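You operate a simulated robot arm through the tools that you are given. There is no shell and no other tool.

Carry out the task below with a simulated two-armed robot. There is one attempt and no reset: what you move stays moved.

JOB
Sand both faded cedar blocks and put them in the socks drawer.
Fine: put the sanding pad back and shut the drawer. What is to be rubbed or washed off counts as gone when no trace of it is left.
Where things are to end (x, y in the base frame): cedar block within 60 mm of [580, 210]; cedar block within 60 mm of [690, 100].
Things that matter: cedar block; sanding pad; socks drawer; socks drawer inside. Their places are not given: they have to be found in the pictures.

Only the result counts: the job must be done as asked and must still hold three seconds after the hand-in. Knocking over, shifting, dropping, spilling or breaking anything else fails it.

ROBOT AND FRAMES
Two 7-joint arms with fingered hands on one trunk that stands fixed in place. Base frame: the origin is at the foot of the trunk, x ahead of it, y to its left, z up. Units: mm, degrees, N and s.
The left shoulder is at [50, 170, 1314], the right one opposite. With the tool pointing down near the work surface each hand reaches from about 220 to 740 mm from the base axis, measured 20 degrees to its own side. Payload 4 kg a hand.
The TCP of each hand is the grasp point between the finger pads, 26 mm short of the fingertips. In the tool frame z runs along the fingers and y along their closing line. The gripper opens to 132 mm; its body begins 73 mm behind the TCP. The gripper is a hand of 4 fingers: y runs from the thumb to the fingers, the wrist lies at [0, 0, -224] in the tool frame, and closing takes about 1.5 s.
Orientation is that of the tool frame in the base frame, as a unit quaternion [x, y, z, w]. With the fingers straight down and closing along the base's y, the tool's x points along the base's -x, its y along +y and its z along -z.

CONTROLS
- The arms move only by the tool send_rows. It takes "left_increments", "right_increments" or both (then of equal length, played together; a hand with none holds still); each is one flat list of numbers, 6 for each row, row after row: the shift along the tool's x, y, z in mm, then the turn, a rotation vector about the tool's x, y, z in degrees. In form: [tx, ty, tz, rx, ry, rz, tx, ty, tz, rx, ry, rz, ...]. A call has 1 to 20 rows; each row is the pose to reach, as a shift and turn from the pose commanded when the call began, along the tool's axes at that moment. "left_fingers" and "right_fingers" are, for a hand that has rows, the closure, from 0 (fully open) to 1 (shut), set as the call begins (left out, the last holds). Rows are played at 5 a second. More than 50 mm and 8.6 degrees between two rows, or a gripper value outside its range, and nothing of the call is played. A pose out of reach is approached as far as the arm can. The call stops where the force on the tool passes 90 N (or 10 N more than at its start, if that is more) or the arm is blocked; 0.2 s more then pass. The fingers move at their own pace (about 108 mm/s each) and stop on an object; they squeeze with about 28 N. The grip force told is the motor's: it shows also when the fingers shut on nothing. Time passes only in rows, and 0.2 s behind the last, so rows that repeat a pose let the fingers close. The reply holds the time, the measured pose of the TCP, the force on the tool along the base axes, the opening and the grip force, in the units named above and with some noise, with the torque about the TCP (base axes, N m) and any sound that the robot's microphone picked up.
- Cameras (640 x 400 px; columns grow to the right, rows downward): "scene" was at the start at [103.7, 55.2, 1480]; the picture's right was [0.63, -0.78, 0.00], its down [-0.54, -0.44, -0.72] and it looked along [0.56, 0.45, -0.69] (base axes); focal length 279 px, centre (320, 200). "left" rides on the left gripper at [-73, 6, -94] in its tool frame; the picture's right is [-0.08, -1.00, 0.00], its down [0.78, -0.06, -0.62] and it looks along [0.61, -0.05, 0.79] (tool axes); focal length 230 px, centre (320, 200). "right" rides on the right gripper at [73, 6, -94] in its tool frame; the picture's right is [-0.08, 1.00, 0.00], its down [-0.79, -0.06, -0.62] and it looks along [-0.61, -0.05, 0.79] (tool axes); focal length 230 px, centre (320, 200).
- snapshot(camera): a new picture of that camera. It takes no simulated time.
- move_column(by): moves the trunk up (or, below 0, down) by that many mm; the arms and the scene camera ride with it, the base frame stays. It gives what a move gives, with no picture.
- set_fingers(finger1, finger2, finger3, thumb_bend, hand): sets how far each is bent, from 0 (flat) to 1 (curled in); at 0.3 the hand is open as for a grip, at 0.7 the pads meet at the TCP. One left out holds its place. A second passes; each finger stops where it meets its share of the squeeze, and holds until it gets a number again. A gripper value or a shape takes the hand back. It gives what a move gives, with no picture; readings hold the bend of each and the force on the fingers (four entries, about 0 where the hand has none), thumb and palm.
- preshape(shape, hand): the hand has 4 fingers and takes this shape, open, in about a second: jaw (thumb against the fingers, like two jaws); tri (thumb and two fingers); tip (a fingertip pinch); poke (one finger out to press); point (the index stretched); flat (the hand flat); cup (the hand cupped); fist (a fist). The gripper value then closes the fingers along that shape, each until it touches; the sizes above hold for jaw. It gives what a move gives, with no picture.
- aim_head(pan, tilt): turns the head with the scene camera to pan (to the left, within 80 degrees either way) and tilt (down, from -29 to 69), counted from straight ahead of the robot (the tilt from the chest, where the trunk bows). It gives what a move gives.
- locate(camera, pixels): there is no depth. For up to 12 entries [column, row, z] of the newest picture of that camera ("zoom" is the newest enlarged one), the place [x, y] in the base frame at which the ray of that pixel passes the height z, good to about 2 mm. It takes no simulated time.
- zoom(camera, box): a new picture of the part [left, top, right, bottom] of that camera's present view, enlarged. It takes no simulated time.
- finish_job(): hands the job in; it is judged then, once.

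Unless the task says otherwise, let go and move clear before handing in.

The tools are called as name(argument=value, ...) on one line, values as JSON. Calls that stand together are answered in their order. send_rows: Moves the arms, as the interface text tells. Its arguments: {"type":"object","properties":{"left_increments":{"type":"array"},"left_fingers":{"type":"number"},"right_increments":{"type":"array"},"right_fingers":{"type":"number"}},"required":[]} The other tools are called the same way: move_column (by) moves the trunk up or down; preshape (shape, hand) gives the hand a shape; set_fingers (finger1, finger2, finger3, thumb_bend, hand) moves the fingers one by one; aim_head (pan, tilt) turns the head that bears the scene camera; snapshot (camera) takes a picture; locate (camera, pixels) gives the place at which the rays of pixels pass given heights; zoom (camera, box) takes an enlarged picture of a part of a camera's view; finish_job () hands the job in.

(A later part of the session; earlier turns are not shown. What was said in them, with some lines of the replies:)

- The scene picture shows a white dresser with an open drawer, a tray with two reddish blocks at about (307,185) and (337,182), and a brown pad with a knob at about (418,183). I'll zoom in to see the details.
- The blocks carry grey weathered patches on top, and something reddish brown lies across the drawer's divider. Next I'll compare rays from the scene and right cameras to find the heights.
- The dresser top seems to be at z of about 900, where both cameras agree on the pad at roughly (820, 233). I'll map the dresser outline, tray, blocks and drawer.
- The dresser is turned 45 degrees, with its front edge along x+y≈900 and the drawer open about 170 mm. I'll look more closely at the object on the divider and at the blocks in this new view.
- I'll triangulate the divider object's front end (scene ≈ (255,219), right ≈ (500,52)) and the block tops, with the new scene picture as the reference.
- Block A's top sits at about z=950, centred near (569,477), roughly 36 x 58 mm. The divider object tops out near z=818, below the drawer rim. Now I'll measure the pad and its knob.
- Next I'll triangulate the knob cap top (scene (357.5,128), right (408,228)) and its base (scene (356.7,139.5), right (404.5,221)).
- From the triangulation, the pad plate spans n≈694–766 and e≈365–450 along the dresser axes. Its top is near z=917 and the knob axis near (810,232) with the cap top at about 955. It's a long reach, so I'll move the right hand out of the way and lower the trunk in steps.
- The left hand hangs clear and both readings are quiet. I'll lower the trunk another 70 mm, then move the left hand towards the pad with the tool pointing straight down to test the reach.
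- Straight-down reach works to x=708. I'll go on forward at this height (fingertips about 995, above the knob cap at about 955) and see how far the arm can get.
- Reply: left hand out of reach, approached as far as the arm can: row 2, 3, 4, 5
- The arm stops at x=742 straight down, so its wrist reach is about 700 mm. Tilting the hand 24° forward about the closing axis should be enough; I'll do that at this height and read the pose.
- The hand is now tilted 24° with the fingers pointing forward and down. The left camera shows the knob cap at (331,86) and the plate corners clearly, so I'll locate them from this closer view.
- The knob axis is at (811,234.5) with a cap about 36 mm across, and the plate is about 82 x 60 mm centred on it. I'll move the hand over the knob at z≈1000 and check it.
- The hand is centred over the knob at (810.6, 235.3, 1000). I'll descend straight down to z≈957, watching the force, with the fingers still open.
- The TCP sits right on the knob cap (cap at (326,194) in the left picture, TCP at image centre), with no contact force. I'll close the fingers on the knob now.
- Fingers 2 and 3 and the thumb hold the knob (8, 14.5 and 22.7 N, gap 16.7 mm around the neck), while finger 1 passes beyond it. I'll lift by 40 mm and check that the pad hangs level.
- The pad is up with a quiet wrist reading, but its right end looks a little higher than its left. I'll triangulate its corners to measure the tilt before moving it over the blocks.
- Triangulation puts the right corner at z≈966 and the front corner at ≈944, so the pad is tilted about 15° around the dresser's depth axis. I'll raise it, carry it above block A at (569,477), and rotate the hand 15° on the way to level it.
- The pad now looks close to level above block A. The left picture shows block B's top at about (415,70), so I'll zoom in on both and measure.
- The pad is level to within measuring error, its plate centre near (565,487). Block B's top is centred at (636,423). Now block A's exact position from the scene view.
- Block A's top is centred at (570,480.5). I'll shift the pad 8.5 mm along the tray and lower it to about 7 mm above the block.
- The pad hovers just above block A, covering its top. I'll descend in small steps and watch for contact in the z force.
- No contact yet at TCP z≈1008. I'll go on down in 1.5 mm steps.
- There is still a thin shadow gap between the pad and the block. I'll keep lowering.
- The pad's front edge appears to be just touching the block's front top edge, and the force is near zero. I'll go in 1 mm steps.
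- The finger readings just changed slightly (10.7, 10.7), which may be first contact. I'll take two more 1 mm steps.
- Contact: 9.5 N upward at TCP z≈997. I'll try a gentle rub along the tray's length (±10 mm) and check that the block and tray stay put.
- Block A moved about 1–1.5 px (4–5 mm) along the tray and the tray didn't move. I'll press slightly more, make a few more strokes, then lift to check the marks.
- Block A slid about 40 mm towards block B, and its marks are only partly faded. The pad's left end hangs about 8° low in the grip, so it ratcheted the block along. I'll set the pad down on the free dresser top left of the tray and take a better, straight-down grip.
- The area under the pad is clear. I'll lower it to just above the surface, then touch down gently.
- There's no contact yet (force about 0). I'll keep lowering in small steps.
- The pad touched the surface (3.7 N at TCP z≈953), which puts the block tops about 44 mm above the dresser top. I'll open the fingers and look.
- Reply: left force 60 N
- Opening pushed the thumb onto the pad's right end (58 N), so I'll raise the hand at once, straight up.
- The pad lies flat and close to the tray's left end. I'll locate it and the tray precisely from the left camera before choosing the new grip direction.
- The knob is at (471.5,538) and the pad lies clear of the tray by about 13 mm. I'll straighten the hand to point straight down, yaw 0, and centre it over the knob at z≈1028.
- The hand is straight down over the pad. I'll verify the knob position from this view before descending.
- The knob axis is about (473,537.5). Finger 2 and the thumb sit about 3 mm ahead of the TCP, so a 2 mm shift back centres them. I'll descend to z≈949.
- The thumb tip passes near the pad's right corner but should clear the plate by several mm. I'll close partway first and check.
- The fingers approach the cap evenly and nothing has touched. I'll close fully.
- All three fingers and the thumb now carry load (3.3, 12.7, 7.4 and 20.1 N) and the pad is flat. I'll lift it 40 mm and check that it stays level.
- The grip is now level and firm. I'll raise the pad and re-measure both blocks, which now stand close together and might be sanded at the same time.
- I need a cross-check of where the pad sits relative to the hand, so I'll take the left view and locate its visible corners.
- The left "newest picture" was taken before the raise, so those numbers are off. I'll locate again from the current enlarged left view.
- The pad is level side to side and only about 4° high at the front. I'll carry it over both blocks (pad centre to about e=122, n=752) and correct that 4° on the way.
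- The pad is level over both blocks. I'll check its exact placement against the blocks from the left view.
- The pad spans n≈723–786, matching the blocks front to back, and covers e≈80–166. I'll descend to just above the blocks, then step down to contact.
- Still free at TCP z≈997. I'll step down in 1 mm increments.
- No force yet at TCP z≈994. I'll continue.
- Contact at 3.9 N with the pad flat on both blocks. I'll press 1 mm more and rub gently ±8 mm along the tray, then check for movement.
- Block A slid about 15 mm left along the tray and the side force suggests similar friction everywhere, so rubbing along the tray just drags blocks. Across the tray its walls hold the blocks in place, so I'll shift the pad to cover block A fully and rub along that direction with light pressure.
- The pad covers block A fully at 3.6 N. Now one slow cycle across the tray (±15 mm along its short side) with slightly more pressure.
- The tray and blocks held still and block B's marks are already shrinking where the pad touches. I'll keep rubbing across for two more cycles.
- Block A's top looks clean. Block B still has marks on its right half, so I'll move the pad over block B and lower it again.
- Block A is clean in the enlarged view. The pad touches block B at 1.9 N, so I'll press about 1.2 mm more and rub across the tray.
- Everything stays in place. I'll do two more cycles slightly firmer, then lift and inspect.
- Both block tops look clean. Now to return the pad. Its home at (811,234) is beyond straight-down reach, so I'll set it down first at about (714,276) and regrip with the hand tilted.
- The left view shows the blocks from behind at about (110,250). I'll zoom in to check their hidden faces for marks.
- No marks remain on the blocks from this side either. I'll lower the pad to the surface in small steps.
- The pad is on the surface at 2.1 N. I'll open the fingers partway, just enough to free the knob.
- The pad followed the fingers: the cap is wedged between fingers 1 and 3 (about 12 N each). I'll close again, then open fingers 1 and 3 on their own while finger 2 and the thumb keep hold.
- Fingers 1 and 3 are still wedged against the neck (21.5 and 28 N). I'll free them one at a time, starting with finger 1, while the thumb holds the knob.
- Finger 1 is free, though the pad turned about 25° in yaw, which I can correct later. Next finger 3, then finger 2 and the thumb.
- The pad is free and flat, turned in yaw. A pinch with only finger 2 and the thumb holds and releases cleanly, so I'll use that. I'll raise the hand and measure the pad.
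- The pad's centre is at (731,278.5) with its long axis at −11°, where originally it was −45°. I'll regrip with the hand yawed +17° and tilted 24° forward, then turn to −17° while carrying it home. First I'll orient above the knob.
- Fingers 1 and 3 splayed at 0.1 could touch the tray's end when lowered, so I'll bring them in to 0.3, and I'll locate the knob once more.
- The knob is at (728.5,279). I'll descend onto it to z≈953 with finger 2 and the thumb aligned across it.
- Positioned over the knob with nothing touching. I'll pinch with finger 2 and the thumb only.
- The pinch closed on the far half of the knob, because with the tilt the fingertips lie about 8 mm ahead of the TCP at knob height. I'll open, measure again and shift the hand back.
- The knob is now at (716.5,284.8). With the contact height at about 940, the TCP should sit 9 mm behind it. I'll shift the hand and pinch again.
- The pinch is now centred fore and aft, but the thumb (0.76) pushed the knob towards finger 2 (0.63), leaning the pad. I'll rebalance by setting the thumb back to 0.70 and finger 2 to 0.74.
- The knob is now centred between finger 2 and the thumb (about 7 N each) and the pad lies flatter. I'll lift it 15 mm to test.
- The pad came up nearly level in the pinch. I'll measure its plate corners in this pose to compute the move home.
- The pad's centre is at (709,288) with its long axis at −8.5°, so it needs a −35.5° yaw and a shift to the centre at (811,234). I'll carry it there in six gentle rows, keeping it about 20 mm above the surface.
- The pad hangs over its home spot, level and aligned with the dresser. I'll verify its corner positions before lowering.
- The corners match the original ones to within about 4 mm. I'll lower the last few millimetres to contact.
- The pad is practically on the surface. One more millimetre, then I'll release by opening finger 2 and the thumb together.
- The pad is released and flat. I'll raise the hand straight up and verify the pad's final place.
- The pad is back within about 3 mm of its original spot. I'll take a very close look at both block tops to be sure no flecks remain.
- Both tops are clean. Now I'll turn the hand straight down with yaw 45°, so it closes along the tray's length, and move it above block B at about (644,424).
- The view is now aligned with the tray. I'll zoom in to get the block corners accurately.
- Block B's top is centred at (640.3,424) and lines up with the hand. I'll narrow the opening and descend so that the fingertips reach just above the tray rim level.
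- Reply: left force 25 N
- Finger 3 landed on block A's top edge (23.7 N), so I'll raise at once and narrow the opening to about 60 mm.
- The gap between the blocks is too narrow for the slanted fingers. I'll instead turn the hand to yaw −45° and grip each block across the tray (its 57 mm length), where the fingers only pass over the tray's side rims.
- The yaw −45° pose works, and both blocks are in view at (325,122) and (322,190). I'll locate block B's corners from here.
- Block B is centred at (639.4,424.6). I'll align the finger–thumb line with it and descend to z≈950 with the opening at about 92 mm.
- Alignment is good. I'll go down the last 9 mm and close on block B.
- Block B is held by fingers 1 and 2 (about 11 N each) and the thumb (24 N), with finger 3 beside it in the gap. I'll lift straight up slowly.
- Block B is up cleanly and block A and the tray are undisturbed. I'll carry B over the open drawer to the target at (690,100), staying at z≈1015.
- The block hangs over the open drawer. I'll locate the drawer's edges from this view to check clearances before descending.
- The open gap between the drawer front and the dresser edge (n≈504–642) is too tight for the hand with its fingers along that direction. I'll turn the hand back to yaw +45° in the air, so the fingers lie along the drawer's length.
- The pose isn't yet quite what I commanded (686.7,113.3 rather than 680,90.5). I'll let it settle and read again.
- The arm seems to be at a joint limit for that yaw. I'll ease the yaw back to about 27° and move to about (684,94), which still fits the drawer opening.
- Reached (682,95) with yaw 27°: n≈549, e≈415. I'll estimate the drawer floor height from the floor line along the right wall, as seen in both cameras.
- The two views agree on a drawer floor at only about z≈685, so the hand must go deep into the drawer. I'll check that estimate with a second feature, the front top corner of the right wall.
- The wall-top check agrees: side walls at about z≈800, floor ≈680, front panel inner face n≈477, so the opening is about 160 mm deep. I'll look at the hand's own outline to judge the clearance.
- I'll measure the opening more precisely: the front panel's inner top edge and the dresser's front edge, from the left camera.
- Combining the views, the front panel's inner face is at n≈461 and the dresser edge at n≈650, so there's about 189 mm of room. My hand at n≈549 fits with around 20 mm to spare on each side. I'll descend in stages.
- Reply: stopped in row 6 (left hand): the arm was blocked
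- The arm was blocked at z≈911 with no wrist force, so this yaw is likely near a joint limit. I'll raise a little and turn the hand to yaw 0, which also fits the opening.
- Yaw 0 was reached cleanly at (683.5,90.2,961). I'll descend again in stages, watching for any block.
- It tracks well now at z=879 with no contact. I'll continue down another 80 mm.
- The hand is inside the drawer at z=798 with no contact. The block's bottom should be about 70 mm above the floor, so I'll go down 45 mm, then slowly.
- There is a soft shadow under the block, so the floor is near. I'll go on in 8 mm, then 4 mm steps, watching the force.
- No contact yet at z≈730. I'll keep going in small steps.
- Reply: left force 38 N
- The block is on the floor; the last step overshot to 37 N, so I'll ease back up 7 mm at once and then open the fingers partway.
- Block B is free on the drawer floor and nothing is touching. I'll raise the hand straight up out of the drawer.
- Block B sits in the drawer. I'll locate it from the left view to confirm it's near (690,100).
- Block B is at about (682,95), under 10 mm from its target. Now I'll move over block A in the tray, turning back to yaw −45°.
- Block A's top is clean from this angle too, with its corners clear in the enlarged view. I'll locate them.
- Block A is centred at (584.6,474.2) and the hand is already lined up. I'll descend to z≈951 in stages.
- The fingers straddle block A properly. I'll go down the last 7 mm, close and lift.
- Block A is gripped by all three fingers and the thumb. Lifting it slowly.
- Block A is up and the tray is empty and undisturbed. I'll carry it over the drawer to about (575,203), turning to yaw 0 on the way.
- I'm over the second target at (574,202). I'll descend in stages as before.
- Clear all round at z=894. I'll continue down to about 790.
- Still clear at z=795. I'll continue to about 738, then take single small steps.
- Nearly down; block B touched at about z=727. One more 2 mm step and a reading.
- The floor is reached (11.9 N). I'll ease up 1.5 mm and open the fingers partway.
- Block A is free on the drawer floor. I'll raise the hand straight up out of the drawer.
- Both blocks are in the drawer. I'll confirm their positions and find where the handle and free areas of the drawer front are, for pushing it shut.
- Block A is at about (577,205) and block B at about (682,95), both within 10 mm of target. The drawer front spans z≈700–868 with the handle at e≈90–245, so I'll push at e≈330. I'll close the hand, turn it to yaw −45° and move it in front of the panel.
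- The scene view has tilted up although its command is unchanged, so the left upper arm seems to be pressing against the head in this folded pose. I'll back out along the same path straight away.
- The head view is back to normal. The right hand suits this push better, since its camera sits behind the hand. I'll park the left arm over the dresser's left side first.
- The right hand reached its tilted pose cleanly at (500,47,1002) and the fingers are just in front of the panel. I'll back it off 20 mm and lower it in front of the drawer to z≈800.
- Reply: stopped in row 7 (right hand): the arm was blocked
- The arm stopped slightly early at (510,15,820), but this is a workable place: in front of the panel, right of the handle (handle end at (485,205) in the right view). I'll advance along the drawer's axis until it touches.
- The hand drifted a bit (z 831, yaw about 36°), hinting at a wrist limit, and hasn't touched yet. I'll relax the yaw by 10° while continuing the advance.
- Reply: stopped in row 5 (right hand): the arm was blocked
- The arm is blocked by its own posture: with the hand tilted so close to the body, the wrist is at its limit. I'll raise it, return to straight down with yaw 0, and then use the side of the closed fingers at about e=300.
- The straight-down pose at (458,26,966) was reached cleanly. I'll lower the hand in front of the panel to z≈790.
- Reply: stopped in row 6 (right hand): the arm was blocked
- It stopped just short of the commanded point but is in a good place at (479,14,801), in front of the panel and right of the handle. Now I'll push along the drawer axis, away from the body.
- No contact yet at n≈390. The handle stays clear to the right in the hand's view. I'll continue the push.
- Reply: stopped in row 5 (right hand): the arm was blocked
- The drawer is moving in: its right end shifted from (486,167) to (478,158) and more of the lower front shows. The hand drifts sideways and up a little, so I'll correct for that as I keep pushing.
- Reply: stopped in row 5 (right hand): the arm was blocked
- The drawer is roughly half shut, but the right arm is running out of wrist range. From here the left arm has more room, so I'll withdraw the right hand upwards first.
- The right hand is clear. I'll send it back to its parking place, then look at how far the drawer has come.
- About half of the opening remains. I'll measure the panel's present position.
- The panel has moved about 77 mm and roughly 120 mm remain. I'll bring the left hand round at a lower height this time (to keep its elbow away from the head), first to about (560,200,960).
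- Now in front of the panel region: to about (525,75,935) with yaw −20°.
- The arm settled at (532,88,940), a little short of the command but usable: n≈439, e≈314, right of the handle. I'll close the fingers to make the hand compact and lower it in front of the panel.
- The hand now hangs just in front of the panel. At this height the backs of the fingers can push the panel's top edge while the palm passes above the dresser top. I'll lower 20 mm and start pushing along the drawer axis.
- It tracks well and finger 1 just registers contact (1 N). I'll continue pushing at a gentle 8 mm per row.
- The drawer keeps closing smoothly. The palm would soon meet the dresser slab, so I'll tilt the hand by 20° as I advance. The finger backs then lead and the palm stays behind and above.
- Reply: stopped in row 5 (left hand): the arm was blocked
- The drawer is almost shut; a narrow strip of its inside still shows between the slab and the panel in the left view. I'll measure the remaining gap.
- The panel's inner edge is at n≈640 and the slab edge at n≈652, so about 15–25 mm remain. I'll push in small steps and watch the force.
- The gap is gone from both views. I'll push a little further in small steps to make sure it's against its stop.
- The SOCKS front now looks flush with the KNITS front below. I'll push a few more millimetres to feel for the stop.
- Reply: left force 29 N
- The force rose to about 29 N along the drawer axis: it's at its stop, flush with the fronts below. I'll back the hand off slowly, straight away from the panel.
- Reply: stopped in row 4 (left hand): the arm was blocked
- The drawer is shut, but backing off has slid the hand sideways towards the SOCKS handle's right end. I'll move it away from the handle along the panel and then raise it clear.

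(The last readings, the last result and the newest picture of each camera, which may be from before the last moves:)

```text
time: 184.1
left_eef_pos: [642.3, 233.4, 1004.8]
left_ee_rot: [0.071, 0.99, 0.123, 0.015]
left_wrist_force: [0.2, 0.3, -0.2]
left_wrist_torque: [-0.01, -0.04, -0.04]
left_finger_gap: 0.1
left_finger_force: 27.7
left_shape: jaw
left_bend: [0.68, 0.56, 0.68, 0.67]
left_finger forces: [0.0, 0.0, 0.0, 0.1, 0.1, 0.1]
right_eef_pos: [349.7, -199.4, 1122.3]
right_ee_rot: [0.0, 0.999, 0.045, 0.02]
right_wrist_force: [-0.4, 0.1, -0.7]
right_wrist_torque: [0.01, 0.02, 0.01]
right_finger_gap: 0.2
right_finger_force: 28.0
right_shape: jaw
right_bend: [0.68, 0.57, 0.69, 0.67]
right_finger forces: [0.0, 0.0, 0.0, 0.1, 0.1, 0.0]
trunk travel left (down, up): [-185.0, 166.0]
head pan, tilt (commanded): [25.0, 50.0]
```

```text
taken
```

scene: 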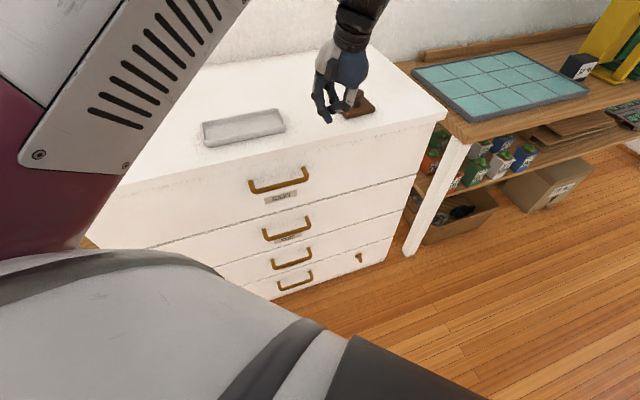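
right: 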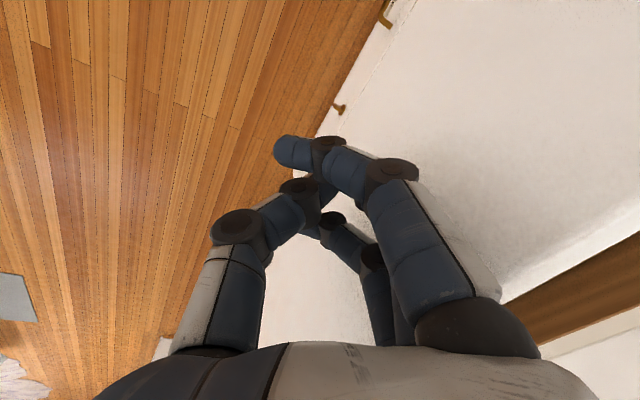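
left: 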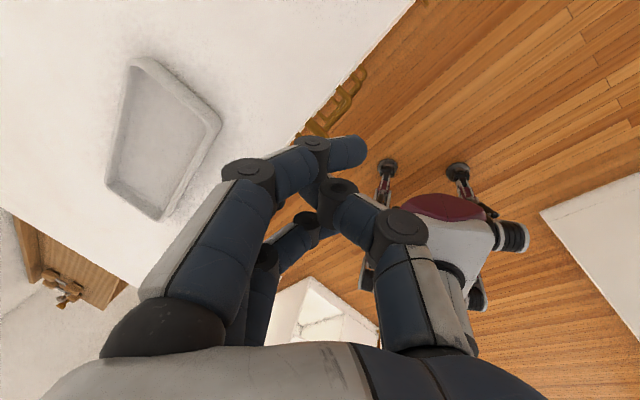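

The drawer is shut and the hand is clear of it. I'll park the left arm over the dresser's left side and then check everything once more.

send_rows(left_increments=[29.3, 25.2, -20, 1.7, 0.2, -1, 58.6, 50.4, -20, 3.5, 0.4, -2, 88, 75.6, -20, 5.2, 0.6, -3, 117.3, 100.8, -20, 7, 0.8, -4, 146.6, 126, -20, 8.7, 1, -5, 175.9, 151.3, -20, 10.5, 1.2, -6, 205.3, 176.5, -16, 12.2, 1.5, -7, 234.6, 201.7, -13.8, 14, 1.7, -8, 234.6, 201.7, -13.8, 14, 1.7, -8])

snapshot(camera="scene")

zoom(camera="scene", box=[60, 90, 480, 300])

zoom(camera="scene", box=[190, 80, 400, 170])

```text
time: 186.1
left_eef_pos: [445.9, 437.2, 1074.4]
left_ee_rot: [0.029, 0.999, 0.023, 0.005]
left_wrist_force: [-0.4, 0.4, 0.5]
left_wrist_torque: [-0.01, -0.01, -0.01]
left_finger_gap: 0.1
left_finger_force: 28.2
left_shape: jaw
left_bend: [0.68, 0.56, 0.68, 0.67]
left_finger forces: [0.0, 0.0, 0.1, 0.1, 0.0, 0.0]
right_eef_pos: [351.2, -198.5, 1121.2]
right_ee_rot: [-0.001, 0.999, 0.044, 0.02]
right_wrist_force: [0.5, 0.0, -0.1]
right_wrist_torque: [0.04, 0.01, -0.04]
right_finger_gap: 0.0
right_finger_force: 28.4
right_shape: jaw
right_bend: [0.68, 0.57, 0.69, 0.67]
right_finger forces: [0.1, 0.0, 0.0, 0.1, 0.0, 0.0]
trunk travel left (down, up): [-185.0, 166.0]
head pan, tilt (commanded): [25.0, 50.0]
```

```text
taken
```

scene: 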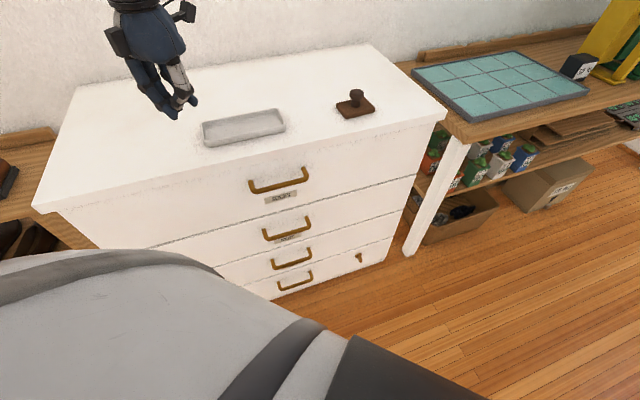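

```text
1.52 times, centred on (270, 195) of scene
```

zoom: 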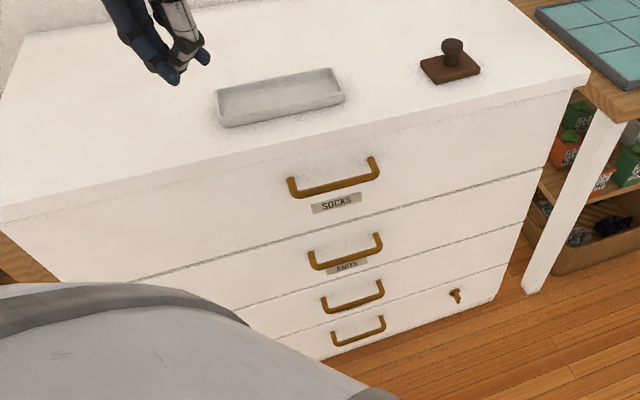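

```text
3.05 times, centred on (295, 125) of scene
```

zoom: 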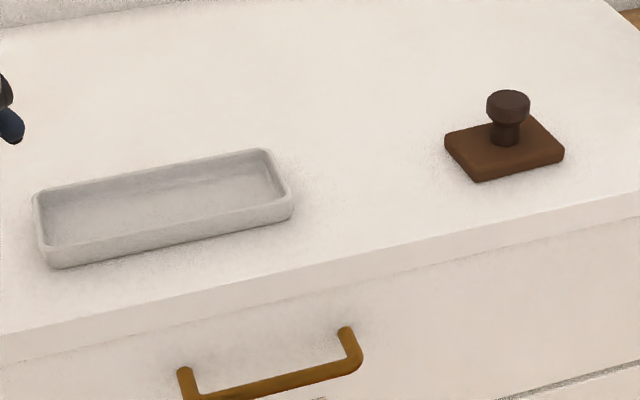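

Last checks: the drawer front is flush and closed. The pad is at its original spot, about 3 mm off, and the tray is empty and in place. The side shelves look unchanged. Tracing block A in the closing pictures shows it travelled with the drawer to within about 5 mm. Both hands are empty and clear, so I'm handing the job in.

finish_job()

```text
The job is handed in.
```

I sanded both cedar blocks and put them in the socks drawer. The pad is back in its place and the drawer is shut. I handed the job in; the tool gave no verdict.

- **Sanding:** Both block tops look clean in close-up views from two cameras. I saw no marks left on the other faces I could view.
- **Blocks:** Before I shut the drawer, I measured one block about 5 mm from [580, 210] and the other about 9 mm from [690, 100].
    - **Targets:** With the drawer shut, those two points lie in front of the dresser. I took them as places in the open drawer, so the blocks have since moved in with it.
    - **While closing:** The first block stayed within about 5 mm of its place in the drawer. I could not check the second one the same way.
- **Pad:** It is within about 3 mm of where it started, lying flat and turned the same way.
- **Drawer:** I pushed it until it hit its stop, and its front is flush with the drawers below.
- **Other things:** The tray is empty and has not visibly moved, and nothing else looks disturbed. At one point a finger pressed on a block's top with about 24 N while it was still in the tray, but nothing shifted. The left arm also bumped the robot's own head once, and I backed it off straight away.
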